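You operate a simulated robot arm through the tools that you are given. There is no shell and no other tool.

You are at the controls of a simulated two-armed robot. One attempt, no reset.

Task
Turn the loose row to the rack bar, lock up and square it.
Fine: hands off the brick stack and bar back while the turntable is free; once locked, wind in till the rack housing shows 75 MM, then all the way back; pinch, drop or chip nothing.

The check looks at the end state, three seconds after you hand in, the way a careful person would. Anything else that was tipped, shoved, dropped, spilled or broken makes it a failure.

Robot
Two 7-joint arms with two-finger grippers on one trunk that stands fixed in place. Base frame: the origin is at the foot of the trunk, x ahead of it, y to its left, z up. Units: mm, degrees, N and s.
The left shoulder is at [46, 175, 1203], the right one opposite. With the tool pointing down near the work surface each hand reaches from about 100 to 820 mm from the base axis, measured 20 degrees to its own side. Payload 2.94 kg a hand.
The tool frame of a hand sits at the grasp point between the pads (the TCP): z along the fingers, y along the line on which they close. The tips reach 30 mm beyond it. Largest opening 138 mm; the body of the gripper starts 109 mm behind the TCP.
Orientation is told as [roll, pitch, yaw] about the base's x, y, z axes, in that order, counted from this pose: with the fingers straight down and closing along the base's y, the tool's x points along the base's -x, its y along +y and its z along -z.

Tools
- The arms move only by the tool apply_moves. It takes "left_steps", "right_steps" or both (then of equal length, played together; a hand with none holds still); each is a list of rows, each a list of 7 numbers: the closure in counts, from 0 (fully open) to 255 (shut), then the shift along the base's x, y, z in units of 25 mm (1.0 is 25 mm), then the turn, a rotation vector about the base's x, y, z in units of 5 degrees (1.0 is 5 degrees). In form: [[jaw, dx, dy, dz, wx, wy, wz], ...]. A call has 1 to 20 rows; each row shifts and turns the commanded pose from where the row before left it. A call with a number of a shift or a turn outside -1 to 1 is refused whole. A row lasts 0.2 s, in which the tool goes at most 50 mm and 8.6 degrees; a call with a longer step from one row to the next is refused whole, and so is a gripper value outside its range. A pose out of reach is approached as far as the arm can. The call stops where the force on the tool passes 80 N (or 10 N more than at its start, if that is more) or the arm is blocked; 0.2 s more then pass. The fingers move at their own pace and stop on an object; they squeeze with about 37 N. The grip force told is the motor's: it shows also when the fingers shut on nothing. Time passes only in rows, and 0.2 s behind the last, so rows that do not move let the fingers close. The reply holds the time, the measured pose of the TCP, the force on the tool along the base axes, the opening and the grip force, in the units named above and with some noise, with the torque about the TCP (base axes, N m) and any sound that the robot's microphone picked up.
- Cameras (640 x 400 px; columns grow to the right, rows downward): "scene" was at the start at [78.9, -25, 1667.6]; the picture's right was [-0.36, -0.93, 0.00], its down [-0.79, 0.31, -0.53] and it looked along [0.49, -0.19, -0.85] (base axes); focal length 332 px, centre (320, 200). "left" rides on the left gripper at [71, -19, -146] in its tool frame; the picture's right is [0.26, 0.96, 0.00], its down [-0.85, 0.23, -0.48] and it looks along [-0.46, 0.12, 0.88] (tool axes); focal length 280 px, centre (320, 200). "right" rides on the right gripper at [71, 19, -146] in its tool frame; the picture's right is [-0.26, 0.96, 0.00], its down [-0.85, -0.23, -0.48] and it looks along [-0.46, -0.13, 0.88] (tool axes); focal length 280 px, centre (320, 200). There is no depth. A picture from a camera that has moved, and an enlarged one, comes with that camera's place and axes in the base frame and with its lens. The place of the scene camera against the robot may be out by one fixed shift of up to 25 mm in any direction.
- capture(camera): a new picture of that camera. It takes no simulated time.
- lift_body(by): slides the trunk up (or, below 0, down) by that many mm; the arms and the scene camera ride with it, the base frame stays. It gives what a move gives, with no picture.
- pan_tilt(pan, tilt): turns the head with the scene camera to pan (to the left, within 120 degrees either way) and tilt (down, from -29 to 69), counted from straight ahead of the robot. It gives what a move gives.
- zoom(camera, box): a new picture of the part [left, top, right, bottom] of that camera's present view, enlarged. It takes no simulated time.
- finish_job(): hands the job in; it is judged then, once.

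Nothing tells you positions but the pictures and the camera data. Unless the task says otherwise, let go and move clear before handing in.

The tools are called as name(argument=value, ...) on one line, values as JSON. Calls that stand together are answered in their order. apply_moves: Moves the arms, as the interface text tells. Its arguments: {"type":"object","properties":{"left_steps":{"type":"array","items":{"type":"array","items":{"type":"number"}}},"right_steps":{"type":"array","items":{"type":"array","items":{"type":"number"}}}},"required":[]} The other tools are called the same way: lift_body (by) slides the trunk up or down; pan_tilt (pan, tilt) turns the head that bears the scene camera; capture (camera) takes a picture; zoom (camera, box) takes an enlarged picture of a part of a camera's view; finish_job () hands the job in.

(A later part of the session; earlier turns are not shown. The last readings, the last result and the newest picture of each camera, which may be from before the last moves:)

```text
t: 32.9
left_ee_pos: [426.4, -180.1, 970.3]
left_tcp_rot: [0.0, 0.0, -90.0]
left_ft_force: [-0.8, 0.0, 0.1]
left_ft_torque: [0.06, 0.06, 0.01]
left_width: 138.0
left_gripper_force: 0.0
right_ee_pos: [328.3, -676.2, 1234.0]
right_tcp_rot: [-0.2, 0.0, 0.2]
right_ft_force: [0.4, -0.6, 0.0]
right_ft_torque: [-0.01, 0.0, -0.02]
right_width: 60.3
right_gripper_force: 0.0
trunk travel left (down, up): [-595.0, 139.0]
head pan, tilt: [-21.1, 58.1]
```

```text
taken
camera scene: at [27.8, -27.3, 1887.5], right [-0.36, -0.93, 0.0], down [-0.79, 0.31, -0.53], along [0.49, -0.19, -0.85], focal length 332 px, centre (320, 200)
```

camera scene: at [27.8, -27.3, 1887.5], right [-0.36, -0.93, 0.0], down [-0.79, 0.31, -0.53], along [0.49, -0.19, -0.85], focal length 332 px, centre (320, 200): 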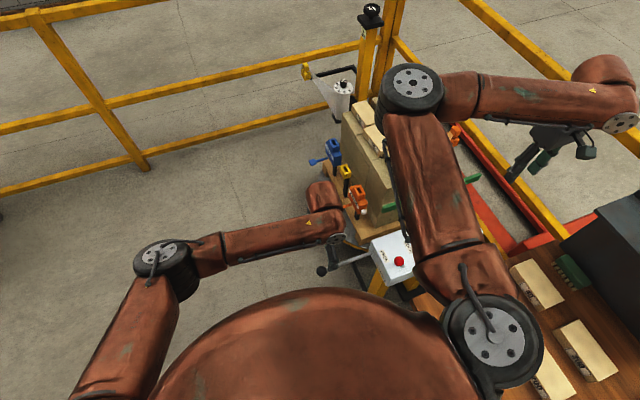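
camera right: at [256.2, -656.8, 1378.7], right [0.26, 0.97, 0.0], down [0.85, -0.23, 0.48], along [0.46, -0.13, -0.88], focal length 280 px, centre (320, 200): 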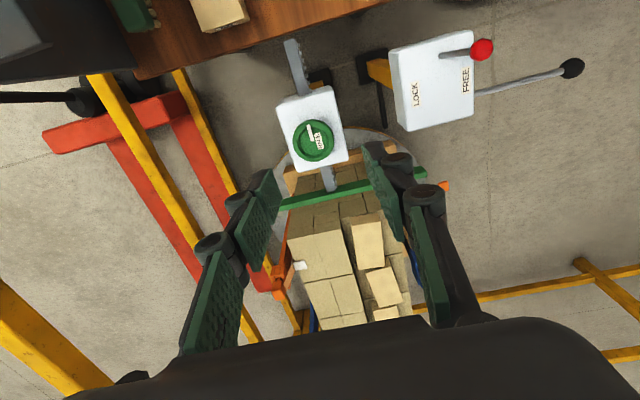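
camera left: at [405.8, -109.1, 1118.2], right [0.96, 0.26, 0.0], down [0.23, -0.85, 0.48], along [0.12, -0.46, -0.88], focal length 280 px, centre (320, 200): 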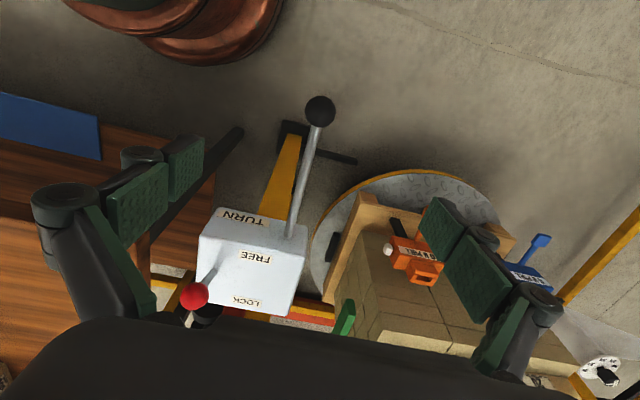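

Ball confirmed at about [422,-176,757], 40 mm across. I'll straddle it with the left fingers partly closed and nudge −x to find which way the TURN lever swings.

apply_moves(left_steps=[[137, -0.17, 0.15, -1, 0, 0, 0], [137, 0, 0, -1, 0, 0, 0], [137, 0, 0, -1, 0, 0, 0], [137, 0, 0, -1, 0, 0, 0], [137, 0, 0, -1, 0, 0, 0], [137, 0, 0, -1, 0, 0, 0], [137, 0, 0, -1, 0, 0, 0], [137, 0, 0, -1, 0, 0, 0], [137, 0, 0, -0.5, 0, 0, 0], [137, 0, 0, 0, 0, 0, 0]])

capture(camera="left")

```text
t: 35.1
left_ee_pos: [420.3, -173.9, 759.1]
left_tcp_rot: [0.0, 0.0, -89.9]
left_ft_force: [-0.6, 0.4, 0.2]
left_ft_torque: [0.0, 0.0, 0.0]
left_width: 64.2
left_gripper_force: 0.0
right_ee_pos: [328.2, -673.7, 1234.8]
right_tcp_rot: [-0.1, -0.1, 0.1]
right_ft_force: [0.3, 0.1, 0.1]
right_ft_torque: [-0.03, 0.02, 0.02]
right_width: 60.0
right_gripper_force: 0.0
trunk travel left (down, up): [-595.0, 139.0]
head pan, tilt: [-21.1, 58.1]
```

```text
taken
camera left: at [400.7, -104.0, 906.7], right [0.96, 0.26, 0.0], down [0.23, -0.85, 0.48], along [0.12, -0.46, -0.88], focal length 280 px, centre (320, 200)
```

left: 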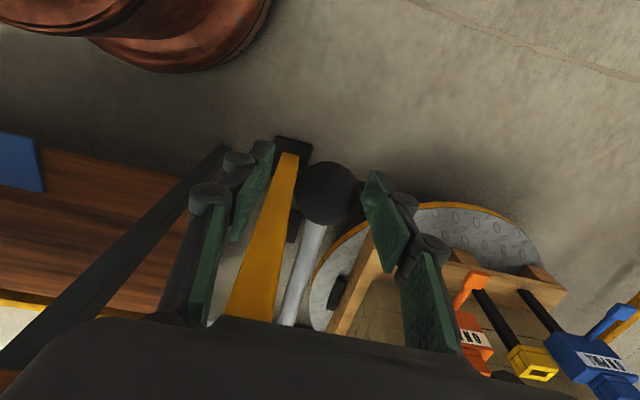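

apply_moves(left_steps=[[137, -0.3, 0, 0, 0, 0, 0], [137, -0.3, 0, 0, 0, 0, 0], [137, -0.3, 0, 0, 0, 0, 0], [137, -0.3, 0, 0, 0, 0, 0], [137, -0.2, 0, 0, 0, 0, 0]])

capture(camera="left")

```text
t: 36.3
left_ee_pos: [396.7, -174.0, 758.9]
left_tcp_rot: [0.2, 0.2, -89.9]
left_ft_force: [49.5, -5.4, -12.3]
left_ft_torque: [-0.34, 0.45, -0.06]
left_width: 93.5
left_gripper_force: 22.3
right_ee_pos: [339.6, -675.4, 1232.0]
right_tcp_rot: [0.1, 0.4, 0.2]
right_ft_force: [-0.3, -0.3, 1.3]
right_ft_torque: [0.0, -0.02, -0.01]
right_width: 59.9
right_gripper_force: 0.1
trunk travel left (down, up): [-595.0, 139.0]
head pan, tilt: [-21.1, 58.1]
```

```text
taken
camera left: at [376.6, -103.3, 905.2], right [0.96, 0.26, 0.0], down [0.23, -0.85, 0.47], along [0.13, -0.46, -0.88], focal length 280 px, centre (320, 200)
```

left: 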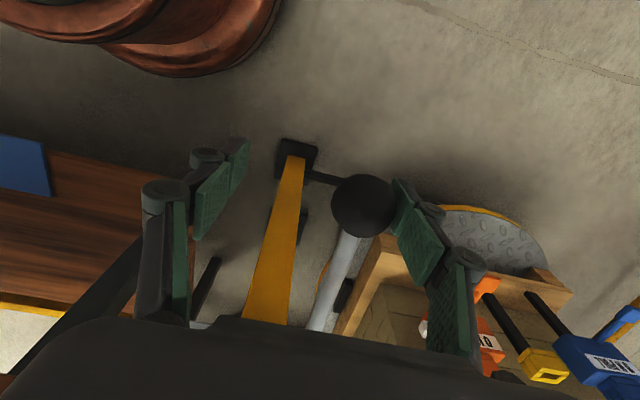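

The lever is rigid against −x (49 N), so it doesn't swing that way. Backing off, then I'll grip the ball and feel vertically.

apply_moves(left_steps=[[137, 0.5, 0, 0, 0, 0, 0], [137, 0.5, 0, 0, 0, 0, 0], [137, 0.4, 0, 0, 0, 0, 0], [137, 0, 0, 0, 0, 0, 0], [170, 0, 0, 0, 0, 0, 0], [200, 0, 0, 0, 0, 0, 0], [220, 0, 0, 0, 0, 0, 0], [220, 0, 0, 0, 0, 0, 0], [220, 0, 0, 0, 0, 0, 0]])

capture(camera="left")

capture(camera="right")

```text
t: 38.3
left_ee_pos: [424.2, -174.2, 760.7]
left_tcp_rot: [0.1, 0.0, -90.1]
left_ft_force: [31.5, -6.8, 3.1]
left_ft_torque: [-0.57, -0.08, 0.09]
left_width: 37.6
left_gripper_force: 45.1
right_ee_pos: [331.7, -675.9, 1231.6]
right_tcp_rot: [-0.1, 0.2, 0.1]
right_ft_force: [0.2, -0.2, 0.3]
right_ft_torque: [-0.03, -0.02, 0.0]
right_width: 60.4
right_gripper_force: 0.1
trunk travel left (down, up): [-595.0, 139.0]
head pan, tilt: [-21.1, 58.1]
```

```text
taken
camera left: at [404.5, -103.9, 907.1], right [0.96, 0.26, 0.0], down [0.23, -0.85, 0.48], along [0.13, -0.46, -0.88], focal length 280 px, centre (320, 200)
```

left: 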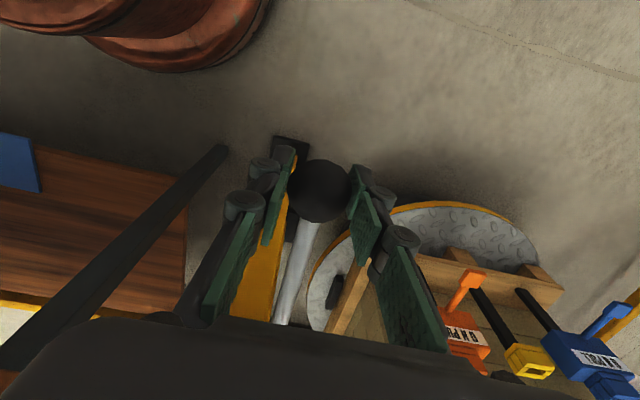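

```text
taken
camera right: at [259.4, -656.8, 1378.0], right [0.26, 0.97, 0.0], down [0.85, -0.23, 0.47], along [0.46, -0.12, -0.88], focal length 280 px, centre (320, 200)
```

right: 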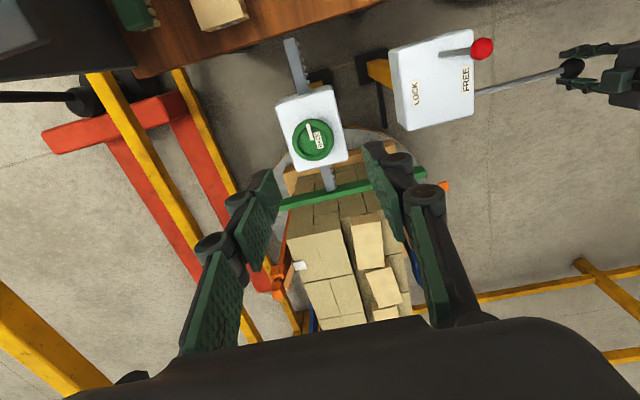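

apply_moves(left_steps=[[220, 0.15, 0, 0, 0, 0, 0], [220, 0, 0, 0, 0, 0, 0]])

apply_moves(left_steps=[[220, 0, 0, -0.2, 0, 0, 0], [220, 0, 0, -0.2, 0, 0, 0], [220, 0, 0, 0, 0, 0, 0]])

```text
t: 38.9
left_ee_pos: [425.8, -174.3, 760.0]
left_tcp_rot: [-0.1, 0.0, -90.1]
left_ft_force: [19.4, -1.5, 5.0]
left_ft_torque: [-0.95, -0.23, 0.0]
left_width: 37.5
left_gripper_force: 45.1
right_ee_pos: [329.4, -675.2, 1234.0]
right_tcp_rot: [0.0, 0.0, 0.1]
right_ft_force: [-0.1, -0.3, 0.5]
right_ft_torque: [0.0, -0.01, 0.02]
right_width: 60.1
right_gripper_force: 0.1
trunk travel left (down, up): [-595.0, 139.0]
head pan, tilt: [-21.1, 58.1]
```

```text
t: 39.7
left_ee_pos: [425.9, -170.9, 749.7]
left_tcp_rot: [-0.2, 0.3, -89.6]
left_ft_force: [-37.9, -15.0, -5.9]
left_ft_torque: [1.18, 0.23, -0.05]
left_width: 37.8
left_gripper_force: 45.2
right_ee_pos: [329.0, -674.7, 1233.9]
right_tcp_rot: [0.0, -0.1, 0.2]
right_ft_force: [-0.3, 0.0, 0.0]
right_ft_torque: [0.0, 0.03, 0.0]
right_width: 60.4
right_gripper_force: 0.1
trunk travel left (down, up): [-595.0, 139.0]
head pan, tilt: [-21.1, 58.1]
```

capture(camera="left")

zoom(camera="right", box=[380, 0, 640, 162])

zoom(camera="scene", box=[280, 180, 440, 280])

```text
taken
camera left: at [405.4, -101.4, 897.1], right [0.96, 0.27, 0.0], down [0.24, -0.85, 0.47], along [0.12, -0.45, -0.88], focal length 280 px, centre (320, 200)
```

left: 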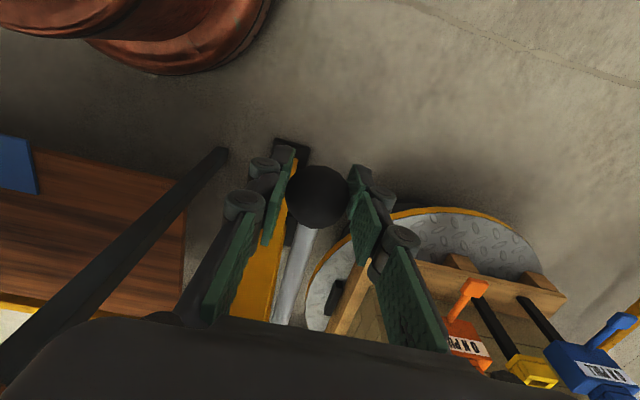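

```text
2.46 times, centred on (510, 81) of right
camera zoom: at [255.4, -657.1, 1378.7], right [0.26, 0.97, 0.0], down [0.85, -0.23, 0.48], along [0.46, -0.12, -0.88], focal length 690 px, centre (-148, 493)
```

zoom: 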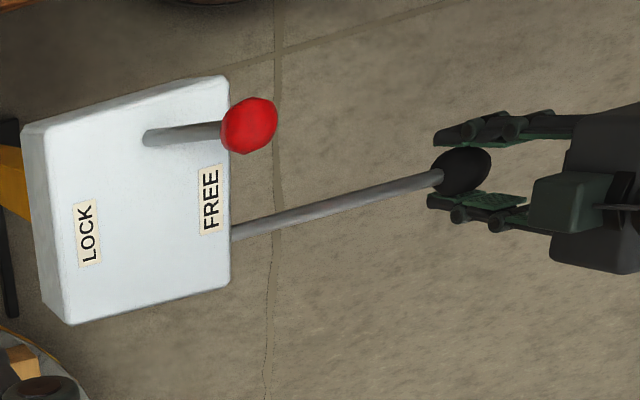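

```text
4.00 times, centred on (360, 230) of scene
camera zoom: at [24.2, -35.8, 1887.5], right [-0.36, -0.93, -0.01], down [-0.79, 0.31, -0.53], along [0.49, -0.19, -0.85], focal length 1326 px, centre (160, 80)
```

zoom: 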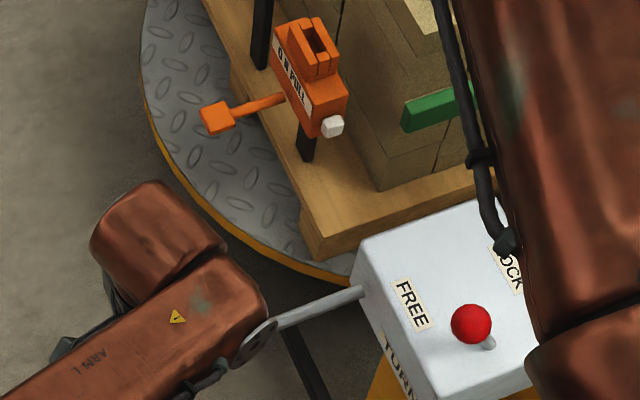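

The ball goes down with little vertical resistance but sideways load builds, so it is following an arc (a crank). I'll relax sideways to find the ball's natural path.

apply_moves(left_steps=[[220, -0.12, 0, 0, 0, 0, 0], [220, 0, 0, 0, 0, 0, 0]])

apply_moves(left_steps=[[220, -0.12, 0, 0, 0, 0, 0], [220, 0, 0, 0, 0, 0, 0]])

```text
t: 40.3
left_ee_pos: [425.9, -170.1, 749.5]
left_tcp_rot: [-0.2, 0.5, -89.3]
left_ft_force: [-47.1, -21.8, -4.2]
left_ft_torque: [0.99, 0.31, -0.1]
left_width: 37.8
left_gripper_force: 44.6
right_ee_pos: [325.0, -677.9, 1233.8]
right_tcp_rot: [0.0, -0.2, 0.0]
right_ft_force: [-0.6, 0.6, 0.4]
right_ft_torque: [0.02, -0.07, 0.02]
right_width: 60.1
right_gripper_force: 0.1
trunk travel left (down, up): [-595.0, 139.0]
head pan, tilt: [-21.1, 58.1]
```

```text
t: 40.9
left_ee_pos: [425.6, -165.5, 749.3]
left_tcp_rot: [0.3, 0.5, -89.4]
left_ft_force: [-50.9, -25.5, 5.3]
left_ft_torque: [-0.83, 0.16, -0.24]
left_width: 37.5
left_gripper_force: 45.0
right_ee_pos: [323.5, -678.5, 1232.8]
right_tcp_rot: [0.1, -0.2, 0.0]
right_ft_force: [-0.1, -0.9, -0.2]
right_ft_torque: [-0.03, -0.02, 0.0]
right_width: 60.1
right_gripper_force: 0.0
trunk travel left (down, up): [-595.0, 139.0]
head pan, tilt: [-21.1, 58.1]
```

capture(camera="right")

capture(camera="left")

capture(camera="scene")

```text
taken
camera right: at [251.4, -660.4, 1377.8], right [0.26, 0.97, 0.0], down [0.85, -0.23, 0.48], along [0.46, -0.12, -0.88], focal length 280 px, centre (320, 200)
```

right: 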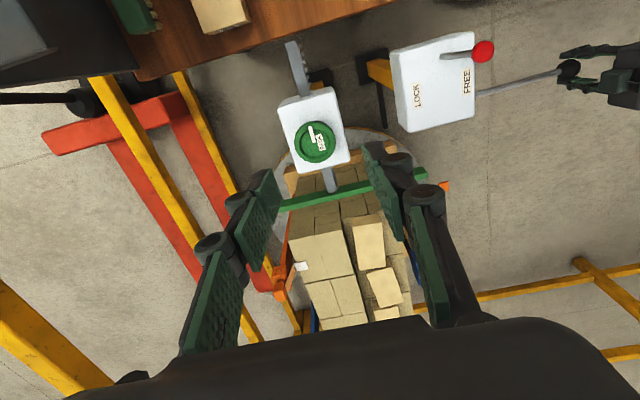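

```text
taken
camera left: at [403.8, -97.3, 897.5], right [0.96, 0.27, 0.01], down [0.24, -0.85, 0.47], along [0.13, -0.45, -0.88], focal length 280 px, centre (320, 200)
```

left: 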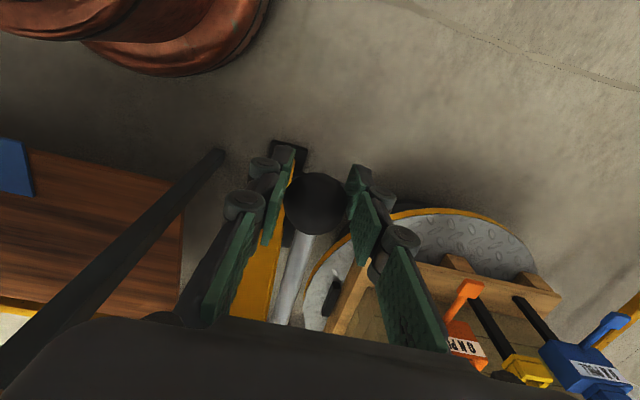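

```text
taken
camera scene: at [21.3, -32.0, 1887.7], right [-0.36, -0.93, 0.0], down [-0.79, 0.31, -0.53], along [0.5, -0.19, -0.85], focal length 332 px, centre (320, 200)
```

scene: 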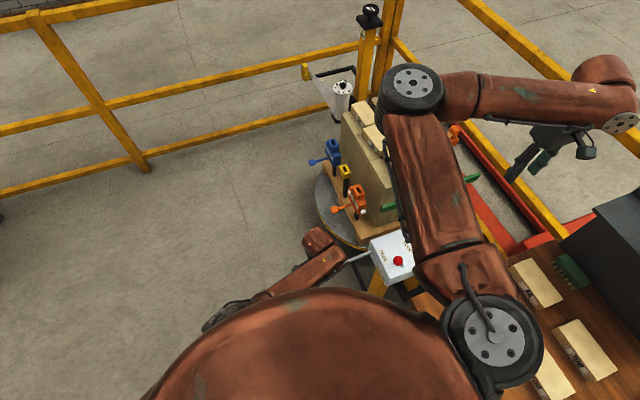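

The left elbow has folded in under the trunk and is pressing there, which corrupts the feel. I'll release, lift the left hand away, and rethink which hand to use on the crank.

apply_moves(left_steps=[[200, 0, 0, 0, 0, 0, 0], [137, 0, 0, 0, 0, 0, 0], [80, 0, 0, 0, 0, 0, 0], [80, 0, 0, 0, 0, 0, 0], [80, 0, 0, 0, 0, 0, 0]])

capture(camera="left")

zoom(camera="right", box=[380, 0, 640, 162])

capture(camera="scene")

```text
t: 42.1
left_ee_pos: [430.9, -157.4, 746.0]
left_tcp_rot: [0.6, 1.0, -89.4]
left_ft_force: [0.2, -0.9, -0.3]
left_ft_torque: [0.03, -0.03, 0.01]
left_width: 94.7
left_gripper_force: 0.0
right_ee_pos: [327.2, -675.6, 1233.7]
right_tcp_rot: [-0.2, -0.1, 0.0]
right_ft_force: [-0.5, -1.1, -0.2]
right_ft_torque: [0.0, -0.04, 0.03]
right_width: 59.8
right_gripper_force: 0.1
trunk travel left (down, up): [-595.0, 139.0]
head pan, tilt: [-21.1, 58.1]
```

```text
taken
camera left: at [407.9, -90.1, 894.6], right [0.96, 0.27, 0.02], down [0.24, -0.86, 0.46], along [0.14, -0.44, -0.89], focal length 280 px, centre (320, 200)
```

left: 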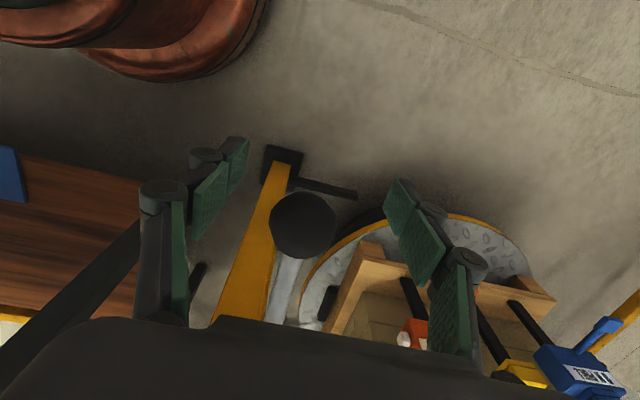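

```text
2.46 times, centred on (510, 81) of right
camera zoom: at [255.5, -656.8, 1378.8], right [0.26, 0.97, 0.0], down [0.85, -0.23, 0.48], along [0.46, -0.13, -0.88], focal length 690 px, centre (-148, 493)
```

zoom: 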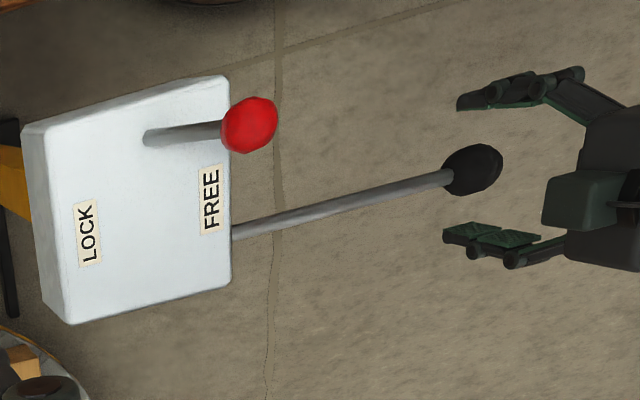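

```text
taken
camera scene: at [26.2, -27.0, 1887.5], right [-0.36, -0.93, 0.0], down [-0.79, 0.31, -0.53], along [0.49, -0.19, -0.85], focal length 332 px, centre (320, 200)
```

scene: 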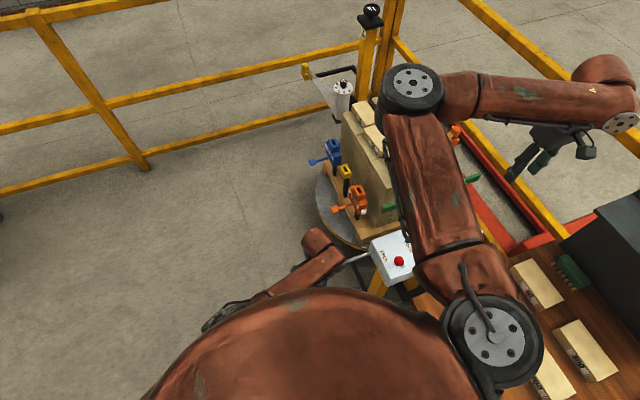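

On release the ball sprang back up to about z=756, so the lever seems to give vertically. I'll back the left hand out and come in with the fingers tilted toward −y, which keeps its elbow away from the trunk.

apply_moves(left_steps=[[80, 0, 0, 1, 0, 0, 0], [80, 0, 0, 1, 0, 0, 0], [80, 0, 0.5, 1, 0, 0, 0], [80, 0, 1, 1, 0, 0, 0], [80, 0, 1, 1, 0, 0, 0], [80, 0, 1, 1, -1, 0, 0], [80, 0, 1, 0, -1, 0, 0], [80, 0, 1, 0, -1, 0, 0], [80, 0, 0, 0, -1, 0, 0], [80, 0, 0, 0, -1, 0, 0], [80, 0, 0, 0, -1, 0, 0], [80, 0, 0, 0, -1, 0, 0], [80, 0, 0, 0, -1, 0, 0], [80, 0, 0, 0, -1, 0, 0], [80, 0, 0, 0, -1, 0, 0]])

capture(camera="left")

capture(camera="scene")

```text
t: 45.3
left_ee_pos: [418.2, -36.2, 899.0]
left_tcp_rot: [-0.1, -50.1, -89.9]
left_ft_force: [0.3, -0.5, -0.4]
left_ft_torque: [-0.01, -0.01, 0.0]
left_width: 94.5
left_gripper_force: 0.0
right_ee_pos: [328.8, -675.5, 1233.6]
right_tcp_rot: [0.1, 0.0, 0.0]
right_ft_force: [0.7, 0.5, 0.4]
right_ft_torque: [0.02, 0.03, 0.01]
right_width: 60.1
right_gripper_force: 0.1
trunk travel left (down, up): [-595.0, 139.0]
head pan, tilt: [-21.1, 58.1]
```

```text
taken
camera left: at [398.4, 120.4, 939.4], right [0.96, 0.17, -0.2], down [0.23, -0.18, 0.96], along [0.12, -0.97, -0.21], focal length 280 px, centre (320, 200)
```

left: 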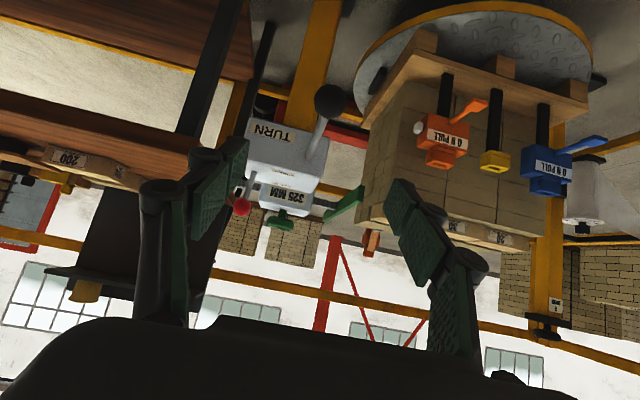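

```text
taken
camera scene: at [27.5, -24.9, 1887.5], right [-0.36, -0.93, 0.0], down [-0.79, 0.31, -0.53], along [0.49, -0.19, -0.85], focal length 332 px, centre (320, 200)
```

scene: 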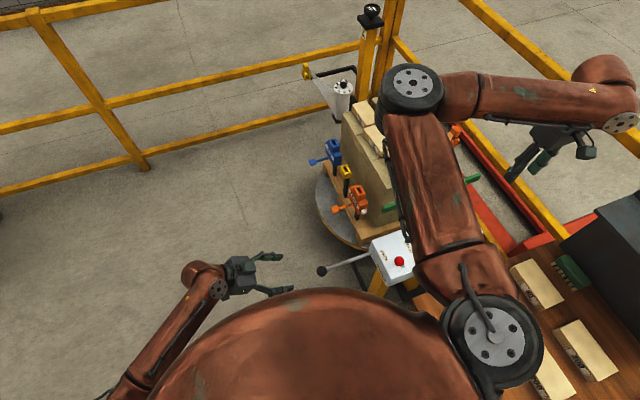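

zoom(camera="left", box=[230, 70, 390, 170])

zoom(camera="left", box=[230, 140, 390, 240])

zoom(camera="scene", box=[300, 200, 460, 300])

```text
4.00 times, centred on (310, 120) of left
camera zoom: at [398.4, 120.4, 939.4], right [0.96, 0.17, -0.2], down [0.23, -0.18, 0.96], along [0.12, -0.97, -0.21], focal length 1122 px, centre (360, 520)
```

zoom: 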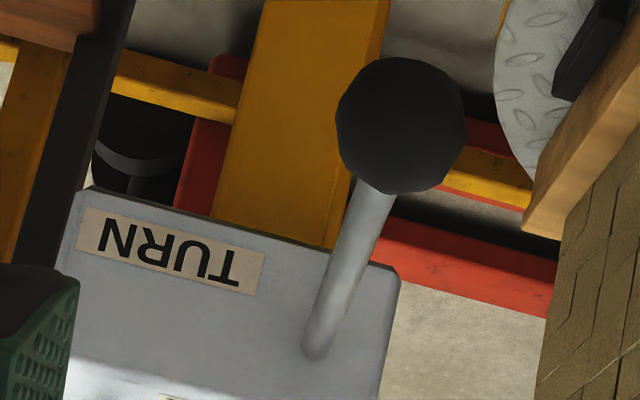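

```text
4.00 times, centred on (310, 190) of left
camera zoom: at [398.4, 120.4, 939.4], right [0.96, 0.17, -0.2], down [0.23, -0.18, 0.96], along [0.12, -0.97, -0.21], focal length 1122 px, centre (360, 240)
```

zoom: 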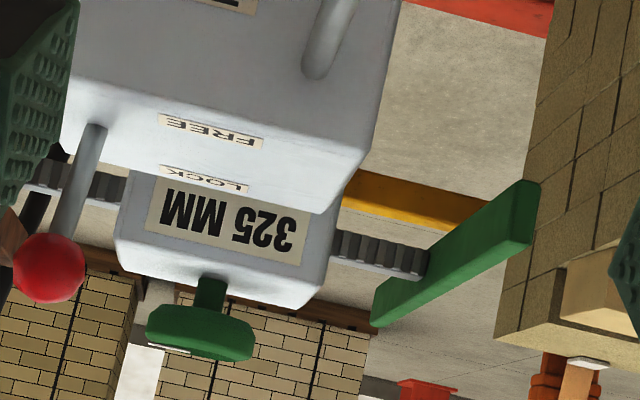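

```text
4.00 times, centred on (380, 250) of scene
camera zoom: at [27.5, -24.9, 1887.5], right [-0.36, -0.93, 0.0], down [-0.79, 0.31, -0.53], along [0.49, -0.19, -0.85], focal length 1326 px, centre (80, 0)
```

zoom: 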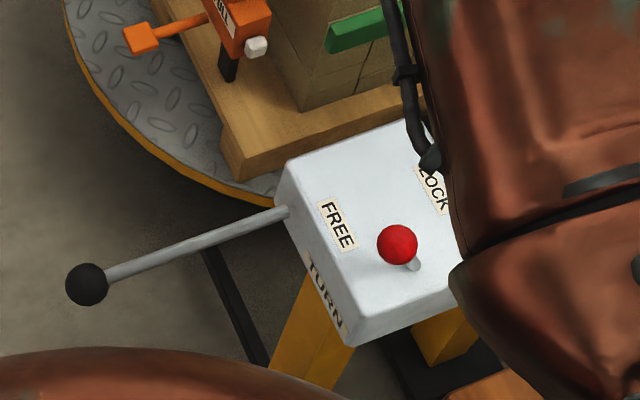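

The rod is level, hinged at the TURN face about [424,-385,755], ball at [423,-178,756]. I'll come in along the tilted fingers and straddle the ball.

apply_moves(left_steps=[[80, 0.1, -0.8, -0.8, 0, 0, 0], [80, 0.1, -0.8, -0.8, 0, 0, 0], [80, 0, -0.8, -0.8, 0, 0, 0], [80, 0, -0.8, -0.8, 0, 0, 0], [80, 0, -0.8, -0.8, 0, 0, 0], [80, 0, -0.8, -0.8, 0, 0, 0], [80, 0, -0.8, -0.8, 0, 0, 0], [80, 0, 0, 0, 0, 0, 0]])

capture(camera="left")

capture(camera="scene")

```text
t: 47.1
left_ee_pos: [422.5, -177.1, 758.0]
left_tcp_rot: [0.0, -50.0, -90.0]
left_ft_force: [-0.3, 0.8, 0.0]
left_ft_torque: [0.01, -0.02, 0.01]
left_width: 94.4
left_gripper_force: 0.0
right_ee_pos: [327.8, -674.5, 1233.8]
right_tcp_rot: [-0.1, 0.0, 0.2]
right_ft_force: [-0.6, 0.0, 0.0]
right_ft_torque: [-0.05, -0.01, -0.04]
right_width: 60.1
right_gripper_force: 0.0
trunk travel left (down, up): [-595.0, 139.0]
head pan, tilt: [-21.1, 58.1]
```

```text
taken
camera left: at [402.3, -19.8, 799.0], right [0.96, 0.17, -0.2], down [0.23, -0.18, 0.96], along [0.12, -0.97, -0.21], focal length 280 px, centre (320, 200)
```

left: 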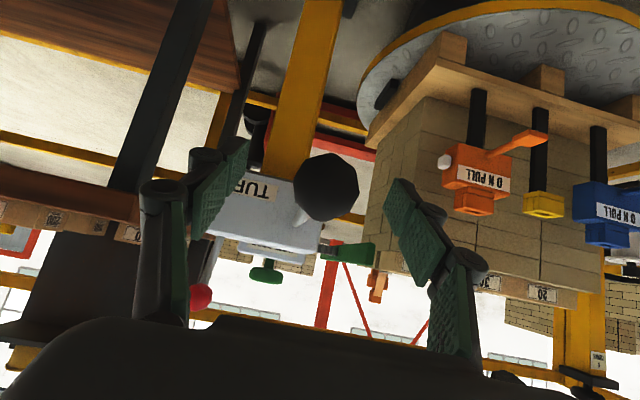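

```text
taken
camera scene: at [27.3, -24.8, 1887.5], right [-0.36, -0.93, 0.0], down [-0.79, 0.31, -0.53], along [0.49, -0.19, -0.85], focal length 332 px, centre (320, 200)
```

scene: 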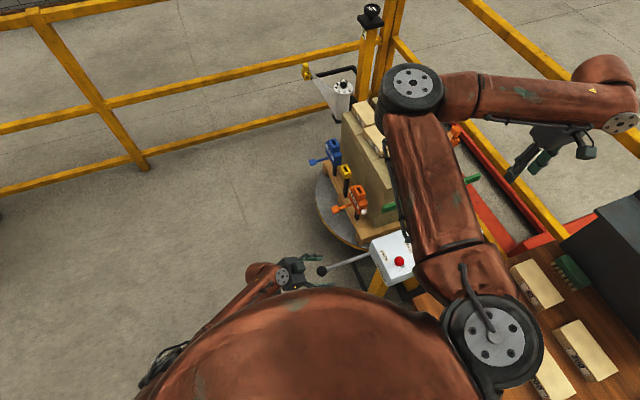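

apply_moves(left_steps=[[140, 0.03, 0, -0.05, 0, 0, 0], [200, 0, 0, 0, 0, 0, 0], [220, 0, 0, 0, 0, 0, 0], [220, 0, 0, 0, 0, 0, 0], [220, 0, 0, 0, 0, 0, 0], [220, 0, 0, 0, 0, 0, 0]])

apply_moves(left_steps=[[220, 0, 0, -0.2, 0, 0, 0], [220, 0, 0, -0.2, 0, 0, 0], [220, 0, 0, 0, 0, 0, 0]])

capture(camera="left")

zoom(camera="right", box=[380, 0, 640, 162])

```text
t: 48.5
left_ee_pos: [424.0, -176.4, 757.8]
left_tcp_rot: [0.1, -50.0, -89.9]
left_ft_force: [11.1, -0.5, 0.3]
left_ft_torque: [0.1, -0.1, -0.02]
left_width: 37.6
left_gripper_force: 44.9
right_ee_pos: [329.2, -674.5, 1234.8]
right_tcp_rot: [-0.1, 0.0, 0.1]
right_ft_force: [0.2, 0.3, 0.2]
right_ft_torque: [-0.02, -0.03, -0.04]
right_width: 60.0
right_gripper_force: 0.0
trunk travel left (down, up): [-595.0, 139.0]
head pan, tilt: [-21.1, 58.1]
```

```text
t: 49.3
left_ee_pos: [424.5, -177.4, 747.2]
left_tcp_rot: [-0.1, -50.1, -89.8]
left_ft_force: [11.1, 1.1, 5.1]
left_ft_torque: [-0.8, -0.01, 0.08]
left_width: 37.5
left_gripper_force: 45.0
right_ee_pos: [327.7, -674.2, 1234.0]
right_tcp_rot: [-0.2, 0.0, 0.1]
right_ft_force: [0.3, -0.1, 0.6]
right_ft_torque: [-0.02, 0.02, -0.02]
right_width: 60.2
right_gripper_force: 0.0
trunk travel left (down, up): [-595.0, 139.0]
head pan, tilt: [-21.1, 58.1]
```

```text
taken
camera left: at [405.1, -20.2, 788.5], right [0.96, 0.17, -0.2], down [0.23, -0.18, 0.96], along [0.13, -0.97, -0.21], focal length 280 px, centre (320, 200)
```

left: 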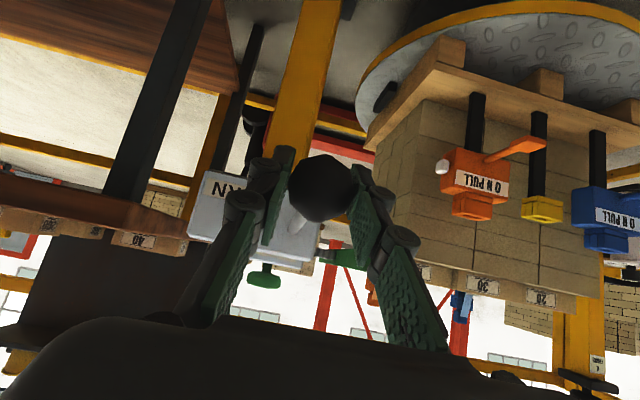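

```text
2.46 times, centred on (510, 81) of right
camera zoom: at [257.0, -655.5, 1379.1], right [0.26, 0.97, 0.0], down [0.85, -0.23, 0.48], along [0.46, -0.13, -0.88], focal length 690 px, centre (-148, 493)
```

zoom: 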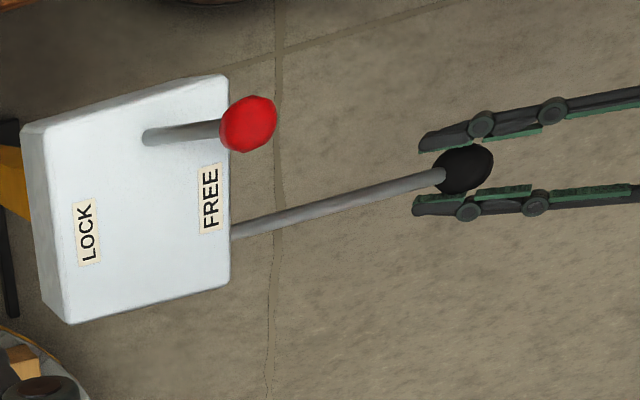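

The lever moves down easily (about 5 N). I'll push it further along its arc and watch whether the table responds.

apply_moves(left_steps=[[220, 0, -0.02, -0.3, -0.1, 0, 0], [220, 0, -0.03, -0.3, -0.3, 0, 0], [220, 0, -0.03, -0.3, -0.3, 0, 0], [220, 0, -0.04, -0.3, -0.3, 0, 0]])

capture(camera="left")

capture(camera="right")

capture(camera="scene")

```text
t: 50.3
left_ee_pos: [424.3, -182.1, 717.1]
left_tcp_rot: [-0.1, -55.1, -90.0]
left_ft_force: [16.4, -2.8, 5.9]
left_ft_torque: [-0.91, 0.11, 0.17]
left_width: 37.3
left_gripper_force: 45.4
right_ee_pos: [328.5, -675.0, 1234.5]
right_tcp_rot: [-0.1, -0.1, 0.1]
right_ft_force: [0.2, -0.2, -1.0]
right_ft_torque: [0.03, -0.01, 0.02]
right_width: 60.0
right_gripper_force: 0.2
trunk travel left (down, up): [-595.0, 139.0]
head pan, tilt: [-21.1, 58.1]
```

```text
taken
camera left: at [405.1, -21.0, 744.3], right [0.96, 0.15, -0.22], down [0.23, -0.1, 0.97], along [0.13, -0.98, -0.13], focal length 280 px, centre (320, 200)
```

left: 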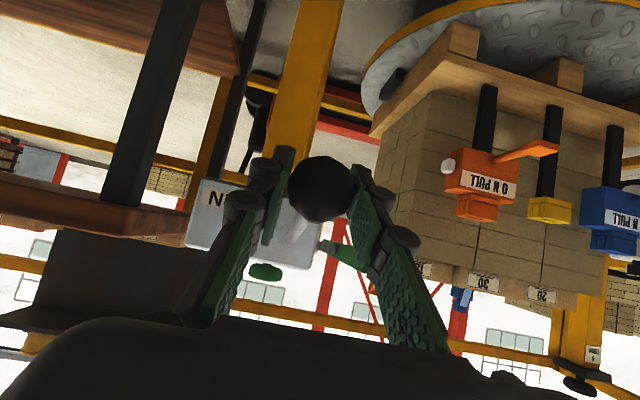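

```text
taken
camera right: at [257.5, -656.2, 1378.7], right [0.26, 0.97, 0.0], down [0.85, -0.23, 0.48], along [0.46, -0.13, -0.88], focal length 280 px, centre (320, 200)
```

right: 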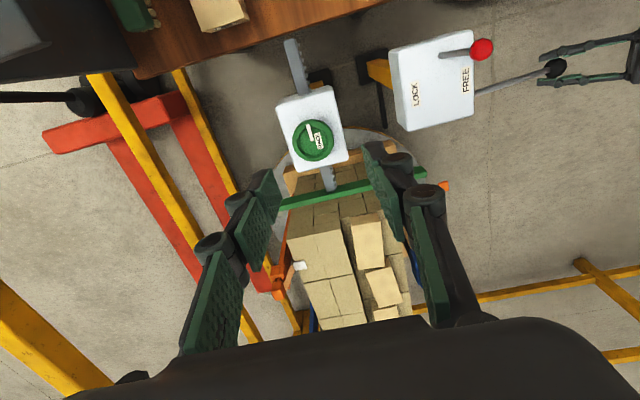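

```text
taken
camera scene: at [29.1, -26.2, 1887.4], right [-0.36, -0.93, 0.0], down [-0.79, 0.31, -0.53], along [0.49, -0.19, -0.85], focal length 332 px, centre (320, 200)
```

scene: 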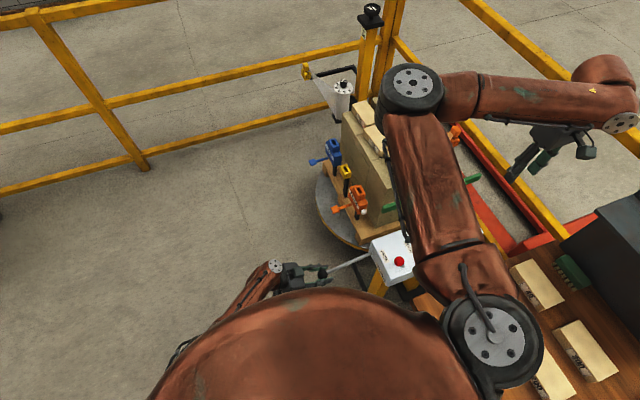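

zoom(camera="right", box=[280, 110, 420, 198])

zoom(camera="scene", box=[300, 100, 420, 175])

```text
4.55 times, centred on (350, 154) of right
camera zoom: at [257.5, -656.2, 1378.7], right [0.26, 0.97, 0.0], down [0.85, -0.23, 0.48], along [0.46, -0.13, -0.88], focal length 1274 px, centre (184, 409)
```

zoom: 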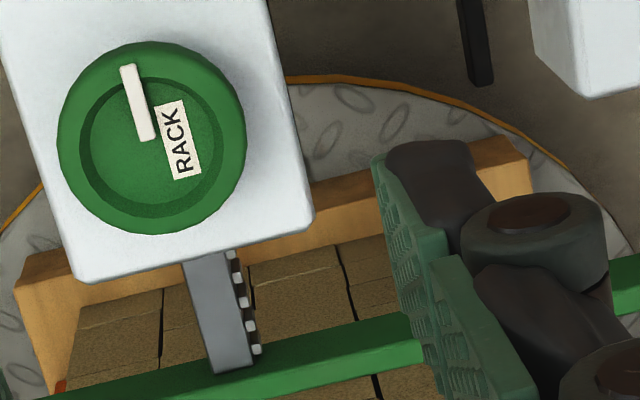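

```text
5.33 times, centred on (360, 138) of scene
camera zoom: at [29.1, -26.2, 1887.4], right [-0.36, -0.93, 0.0], down [-0.79, 0.31, -0.53], along [0.49, -0.19, -0.85], focal length 1768 px, centre (107, 533)
```

zoom: 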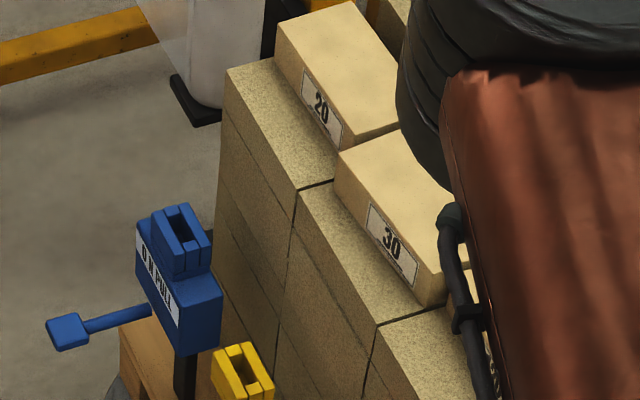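

apply_moves(left_steps=[[220, 0, 0, 0, 0, 0, 0], [220, 0, 0, 0, 0, 0, 0], [220, 0, 0, 0, 0, 0, 0], [220, 0, 0, 0, 0, 0, 0], [220, 0, 0, 0, 0, 0, 0], [220, 0, 0, 0, 0, 0, 0]])

zoom(camera="right", box=[280, 110, 420, 198])

zoom(camera="scene", box=[300, 100, 420, 175])

```text
t: 51.7
left_ee_pos: [424.9, -181.5, 717.2]
left_tcp_rot: [-0.2, -55.1, -89.9]
left_ft_force: [18.8, -8.4, 4.4]
left_ft_torque: [-0.5, -0.09, -0.1]
left_width: 37.4
left_gripper_force: 44.9
right_ee_pos: [329.0, -675.4, 1233.3]
right_tcp_rot: [-0.1, 0.0, 0.0]
right_ft_force: [0.2, 0.1, -0.3]
right_ft_torque: [0.0, 0.0, 0.01]
right_width: 60.0
right_gripper_force: 0.1
trunk travel left (down, up): [-595.0, 139.0]
head pan, tilt: [-21.1, 58.1]
```

```text
4.55 times, centred on (350, 154) of right
camera zoom: at [257.6, -656.7, 1378.4], right [0.26, 0.97, 0.0], down [0.85, -0.23, 0.48], along [0.46, -0.13, -0.88], focal length 1274 px, centre (184, 409)
```

zoom: 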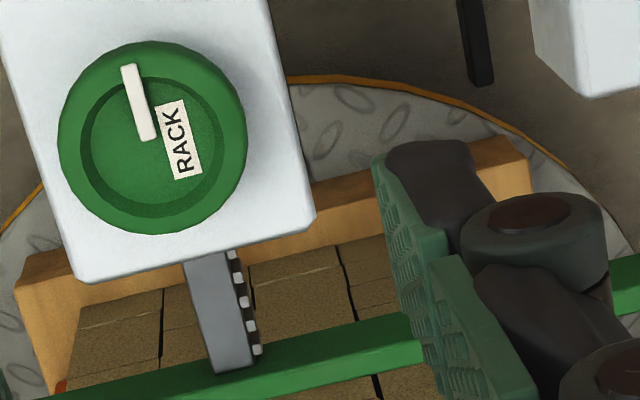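

```text
5.33 times, centred on (360, 138) of scene
camera zoom: at [29.5, -26.9, 1887.4], right [-0.36, -0.93, 0.0], down [-0.79, 0.31, -0.53], along [0.49, -0.19, -0.85], focal length 1768 px, centre (107, 533)
```

zoom: 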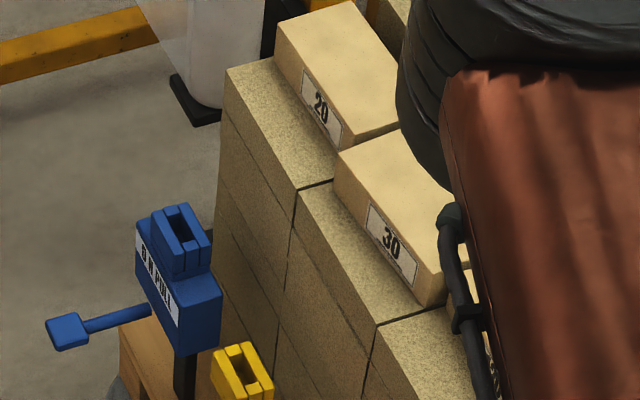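

No turning yet. I'll take the lever further down its arc toward a stop, watching force.

apply_moves(left_steps=[[220, 0.05, -0.11, -0.5, -0.7, 0, 0], [220, 0.05, -0.14, -0.5, -0.7, 0, 0], [220, 0, -0.18, -0.5, -0.7, 0, 0], [220, 0, -0.22, -0.5, -0.7, 0, 0], [220, 0, -0.26, -0.5, -0.7, 0, 0]])

zoom(camera="right", box=[280, 110, 420, 198])

capture(camera="scene")

capture(camera="left")

```text
t: 52.3
left_ee_pos: [425.9, -183.6, 713.1]
left_tcp_rot: [3.3, -60.1, -90.9]
left_ft_force: [16.4, -2.4, -5.1]
left_ft_torque: [1.07, 0.4, 0.08]
left_width: 37.4
left_gripper_force: 44.4
left hand out of reach, approached as far as the arm can: row 1, 2
right_ee_pos: [330.2, -674.7, 1233.4]
right_tcp_rot: [-0.2, 0.2, 0.0]
right_ft_force: [-1.3, 0.9, 0.8]
right_ft_torque: [-0.04, 0.03, -0.01]
right_width: 60.2
right_gripper_force: 0.0
trunk travel left (down, up): [-595.0, 139.0]
head pan, tilt: [-21.1, 58.1]
stopped in row 2 (left hand): the force on the tool passed its limit at 84 N (the readings are from after the stop); the commanded pose is now the measured one
```

```text
4.55 times, centred on (350, 154) of right
camera zoom: at [259.7, -655.0, 1379.0], right [0.26, 0.96, 0.0], down [0.85, -0.23, 0.47], along [0.46, -0.13, -0.88], focal length 1274 px, centre (184, 409)
```

zoom: 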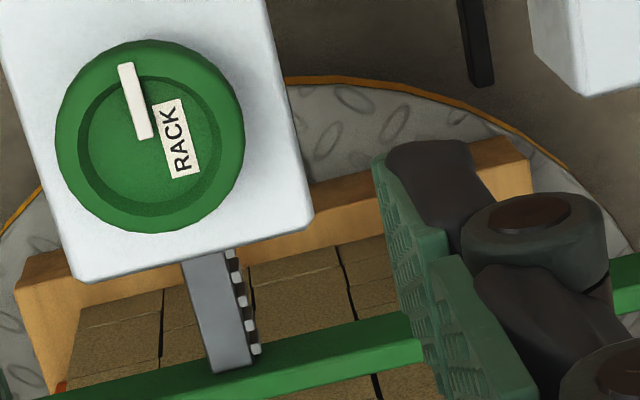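

```text
taken
camera scene: at [42.3, -25.1, 1887.8], right [-0.36, -0.93, 0.0], down [-0.8, 0.3, -0.52], along [0.49, -0.19, -0.85], focal length 332 px, centre (320, 200)
```

scene: 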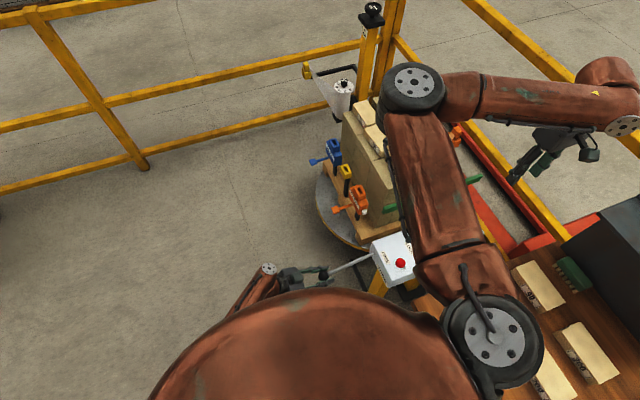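

```text
taken
camera left: at [399.5, -21.9, 724.3], right [0.97, 0.16, -0.2], down [0.2, 0.0, 0.98], along [0.16, -0.99, -0.04], focal length 280 px, centre (320, 200)
```

left: 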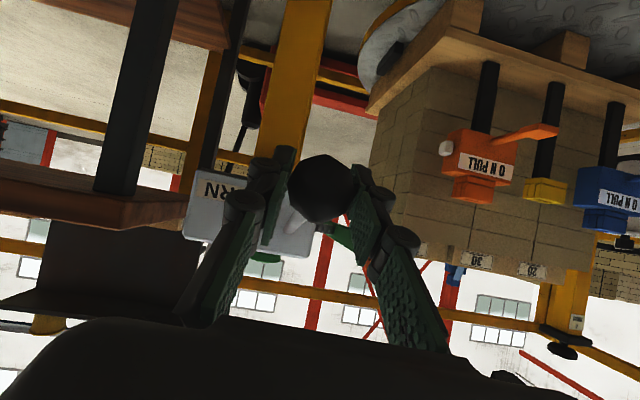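

Going down gave no turning and ended on a firm limit. I'll bring the lever back up through level and try upward.

apply_moves(left_steps=[[220, 0, 0.08, 0.5, 0.5, 0, 0], [220, 0, 0.06, 0.5, 0.5, 0, 0], [220, 0, 0.05, 0.5, 0.5, 0, 0], [220, 0, 0.02, 0.3, 0.5, 0, 0], [220, 0, 0, 0, 0, 0, 0], [220, 0, 0, 0, 0, 0, 0]])

capture(camera="left")

```text
t: 53.7
left_ee_pos: [425.6, -177.5, 757.2]
left_tcp_rot: [3.1, -50.2, -90.6]
left_ft_force: [44.4, -6.0, -17.5]
left_ft_torque: [0.14, -0.08, 0.11]
left_width: 37.0
left_gripper_force: 45.5
right_ee_pos: [331.8, -676.0, 1232.0]
right_tcp_rot: [0.0, 0.2, 0.0]
right_ft_force: [0.9, -0.7, 0.3]
right_ft_torque: [0.02, 0.04, -0.01]
right_width: 60.3
right_gripper_force: 0.0
trunk travel left (down, up): [-595.0, 139.0]
head pan, tilt: [-21.1, 58.1]
```

```text
taken
camera left: at [398.6, -21.3, 797.7], right [0.97, 0.2, -0.17], down [0.2, -0.17, 0.96], along [0.16, -0.97, -0.21], focal length 280 px, centre (320, 200)
```

left: 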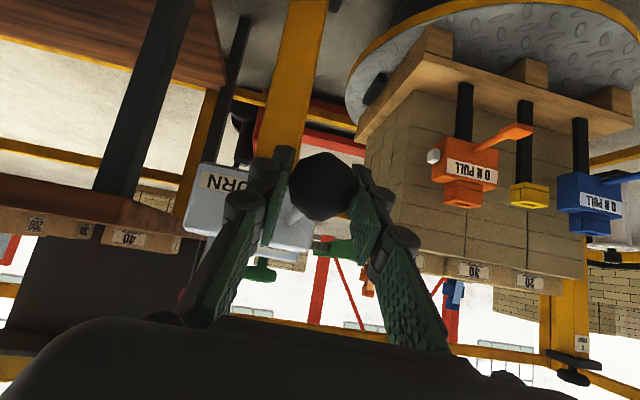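

Upward is blocked right at level, so the lever only swings down from here, and the arm was simply at full stretch with the trunk this high. I'll let go, back off, lower the trunk, and take the lever down properly.

apply_moves(left_steps=[[80, 0, 0, 0, 0, 0, 0], [80, 0, 0, 0, 0, 0, 0], [80, 0, 0, 0, 0, 0, 0], [80, 0, 0, 0, 0, 0, 0], [80, 0, 0.8, 0.8, 0, 0, 0], [80, 0, 0.8, 0.8, 0, 0, 0], [80, 0, 0.8, 0.8, 0, 0, 0], [80, 0, 0.8, 0.8, 0, 0, 0], [80, 0, 0.8, 0.8, 0, 0, 0], [80, 0, 0.8, 1, 0, 0, 0], [80, 0, 0, 1, 0, 0, 0], [80, 0, 0, 1, 0, 0, 0], [80, 0, 0, 1, 0, 0, 0], [80, 0, 0, 1, 0, 0, 0], [80, 0, 0, 1, 0, 0, 0]])

zoom(camera="right", box=[380, 0, 640, 162])

capture(camera="left")

```text
t: 56.9
left_ee_pos: [416.8, -59.1, 1010.2]
left_tcp_rot: [2.8, -50.1, -90.8]
left_ft_force: [-0.4, -0.3, 0.1]
left_ft_torque: [0.04, 0.03, -0.01]
left_width: 94.8
left_gripper_force: 0.0
right_ee_pos: [326.5, -673.5, 1234.1]
right_tcp_rot: [0.0, 0.0, 0.0]
right_ft_force: [-0.1, 0.0, -1.5]
right_ft_torque: [-0.02, -0.01, 0.01]
right_width: 59.9
right_gripper_force: 0.0
trunk travel left (down, up): [-595.0, 139.0]
head pan, tilt: [-21.1, 58.1]
```

```text
2.46 times, centred on (510, 81) of right
camera zoom: at [255.6, -654.7, 1379.2], right [0.26, 0.97, 0.0], down [0.85, -0.23, 0.48], along [0.46, -0.13, -0.88], focal length 690 px, centre (-148, 493)
```

zoom: 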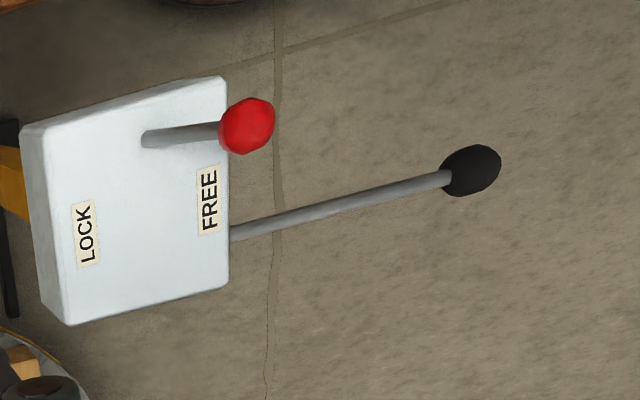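

```text
taken
camera left: at [393.1, 98.5, 1050.0], right [0.97, 0.19, -0.17], down [0.2, -0.17, 0.96], along [0.15, -0.97, -0.21], focal length 280 px, centre (320, 200)
```

left: 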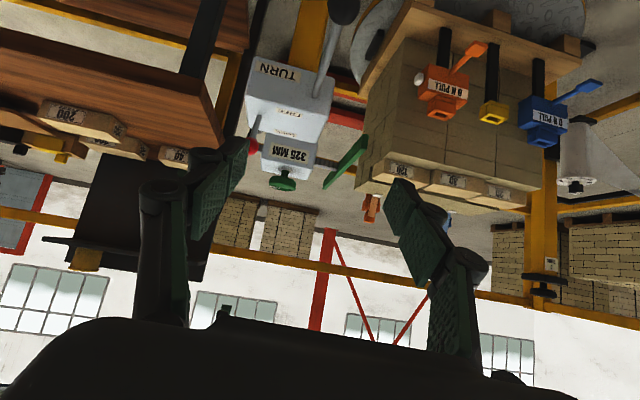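

lift_body(by=-180)

capture(camera="scene")

capture(camera="left")

```text
t: 58.9
left_ee_pos: [418.3, -57.4, 830.7]
left_tcp_rot: [2.8, -50.3, -90.9]
left_ft_force: [0.2, 0.1, -0.1]
left_ft_torque: [0.03, -0.03, 0.01]
left_width: 94.8
left_gripper_force: 0.1
right_ee_pos: [325.4, -673.9, 1054.7]
right_tcp_rot: [-0.1, -0.1, 0.0]
right_ft_force: [0.8, 0.2, 0.6]
right_ft_torque: [0.02, 0.0, -0.01]
right_width: 59.9
right_gripper_force: 0.1
trunk travel left (down, up): [-415.0, 319.0]
head pan, tilt: [-21.1, 58.1]
```

```text
taken
camera scene: at [62.0, -25.5, 1707.9], right [-0.36, -0.93, 0.0], down [-0.79, 0.31, -0.53], along [0.49, -0.19, -0.85], focal length 332 px, centre (320, 200)
```

scene: 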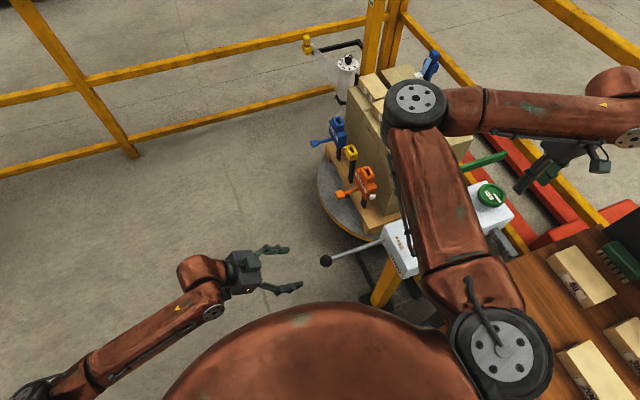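

```text
taken
camera left: at [393.5, 98.9, 868.9], right [0.97, 0.19, -0.17], down [0.2, -0.17, 0.96], along [0.15, -0.97, -0.21], focal length 280 px, centre (320, 200)
```

left: 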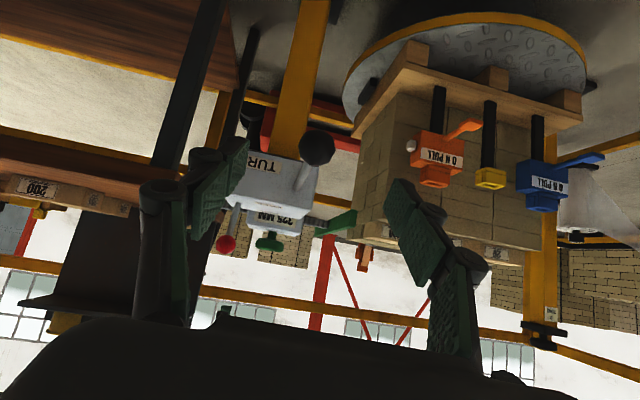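

Left arm posture is good now. Approaching the ball again and gripping it.

apply_moves(left_steps=[[80, 0.1, -0.8, -0.5, 0, 0, 0], [80, 0.1, -0.8, -0.5, 0, 0, 0], [80, 0, -0.8, -0.5, 0, 0, 0], [80, 0, -0.8, -0.5, 0, 0, 0], [80, 0, -0.8, -0.5, 0, 0, 0], [80, 0, -0.8, -0.5, 0, 0, 0], [80, 0, 0, 0, 0, 0, 0], [140, 0, 0, 0, 0, 0, 0], [200, 0, 0, 0, 0, 0, 0], [220, 0, 0, 0, 0, 0, 0], [220, 0, 0, 0, 0, 0, 0], [220, 0, 0, 0, 0, 0, 0]])

capture(camera="left")

```text
t: 61.5
left_ee_pos: [425.5, -177.3, 752.8]
left_tcp_rot: [3.0, -50.1, -90.7]
left_ft_force: [11.0, -1.5, 0.1]
left_ft_torque: [-0.06, -0.1, 0.08]
left_width: 37.1
left_gripper_force: 38.0
right_ee_pos: [328.6, -673.0, 1054.1]
right_tcp_rot: [-0.1, -0.1, 0.0]
right_ft_force: [-0.6, -0.2, 0.0]
right_ft_torque: [0.01, 0.0, -0.03]
right_width: 60.2
right_gripper_force: 0.1
trunk travel left (down, up): [-415.0, 319.0]
head pan, tilt: [-21.1, 58.1]
```

```text
taken
camera left: at [400.0, -21.0, 792.9], right [0.97, 0.19, -0.17], down [0.2, -0.17, 0.96], along [0.16, -0.97, -0.21], focal length 280 px, centre (320, 200)
```

left: 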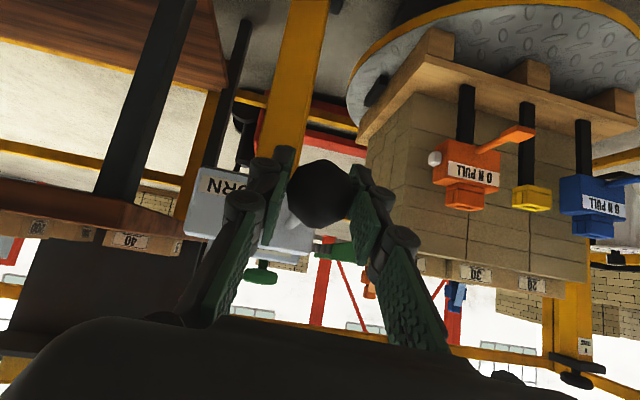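

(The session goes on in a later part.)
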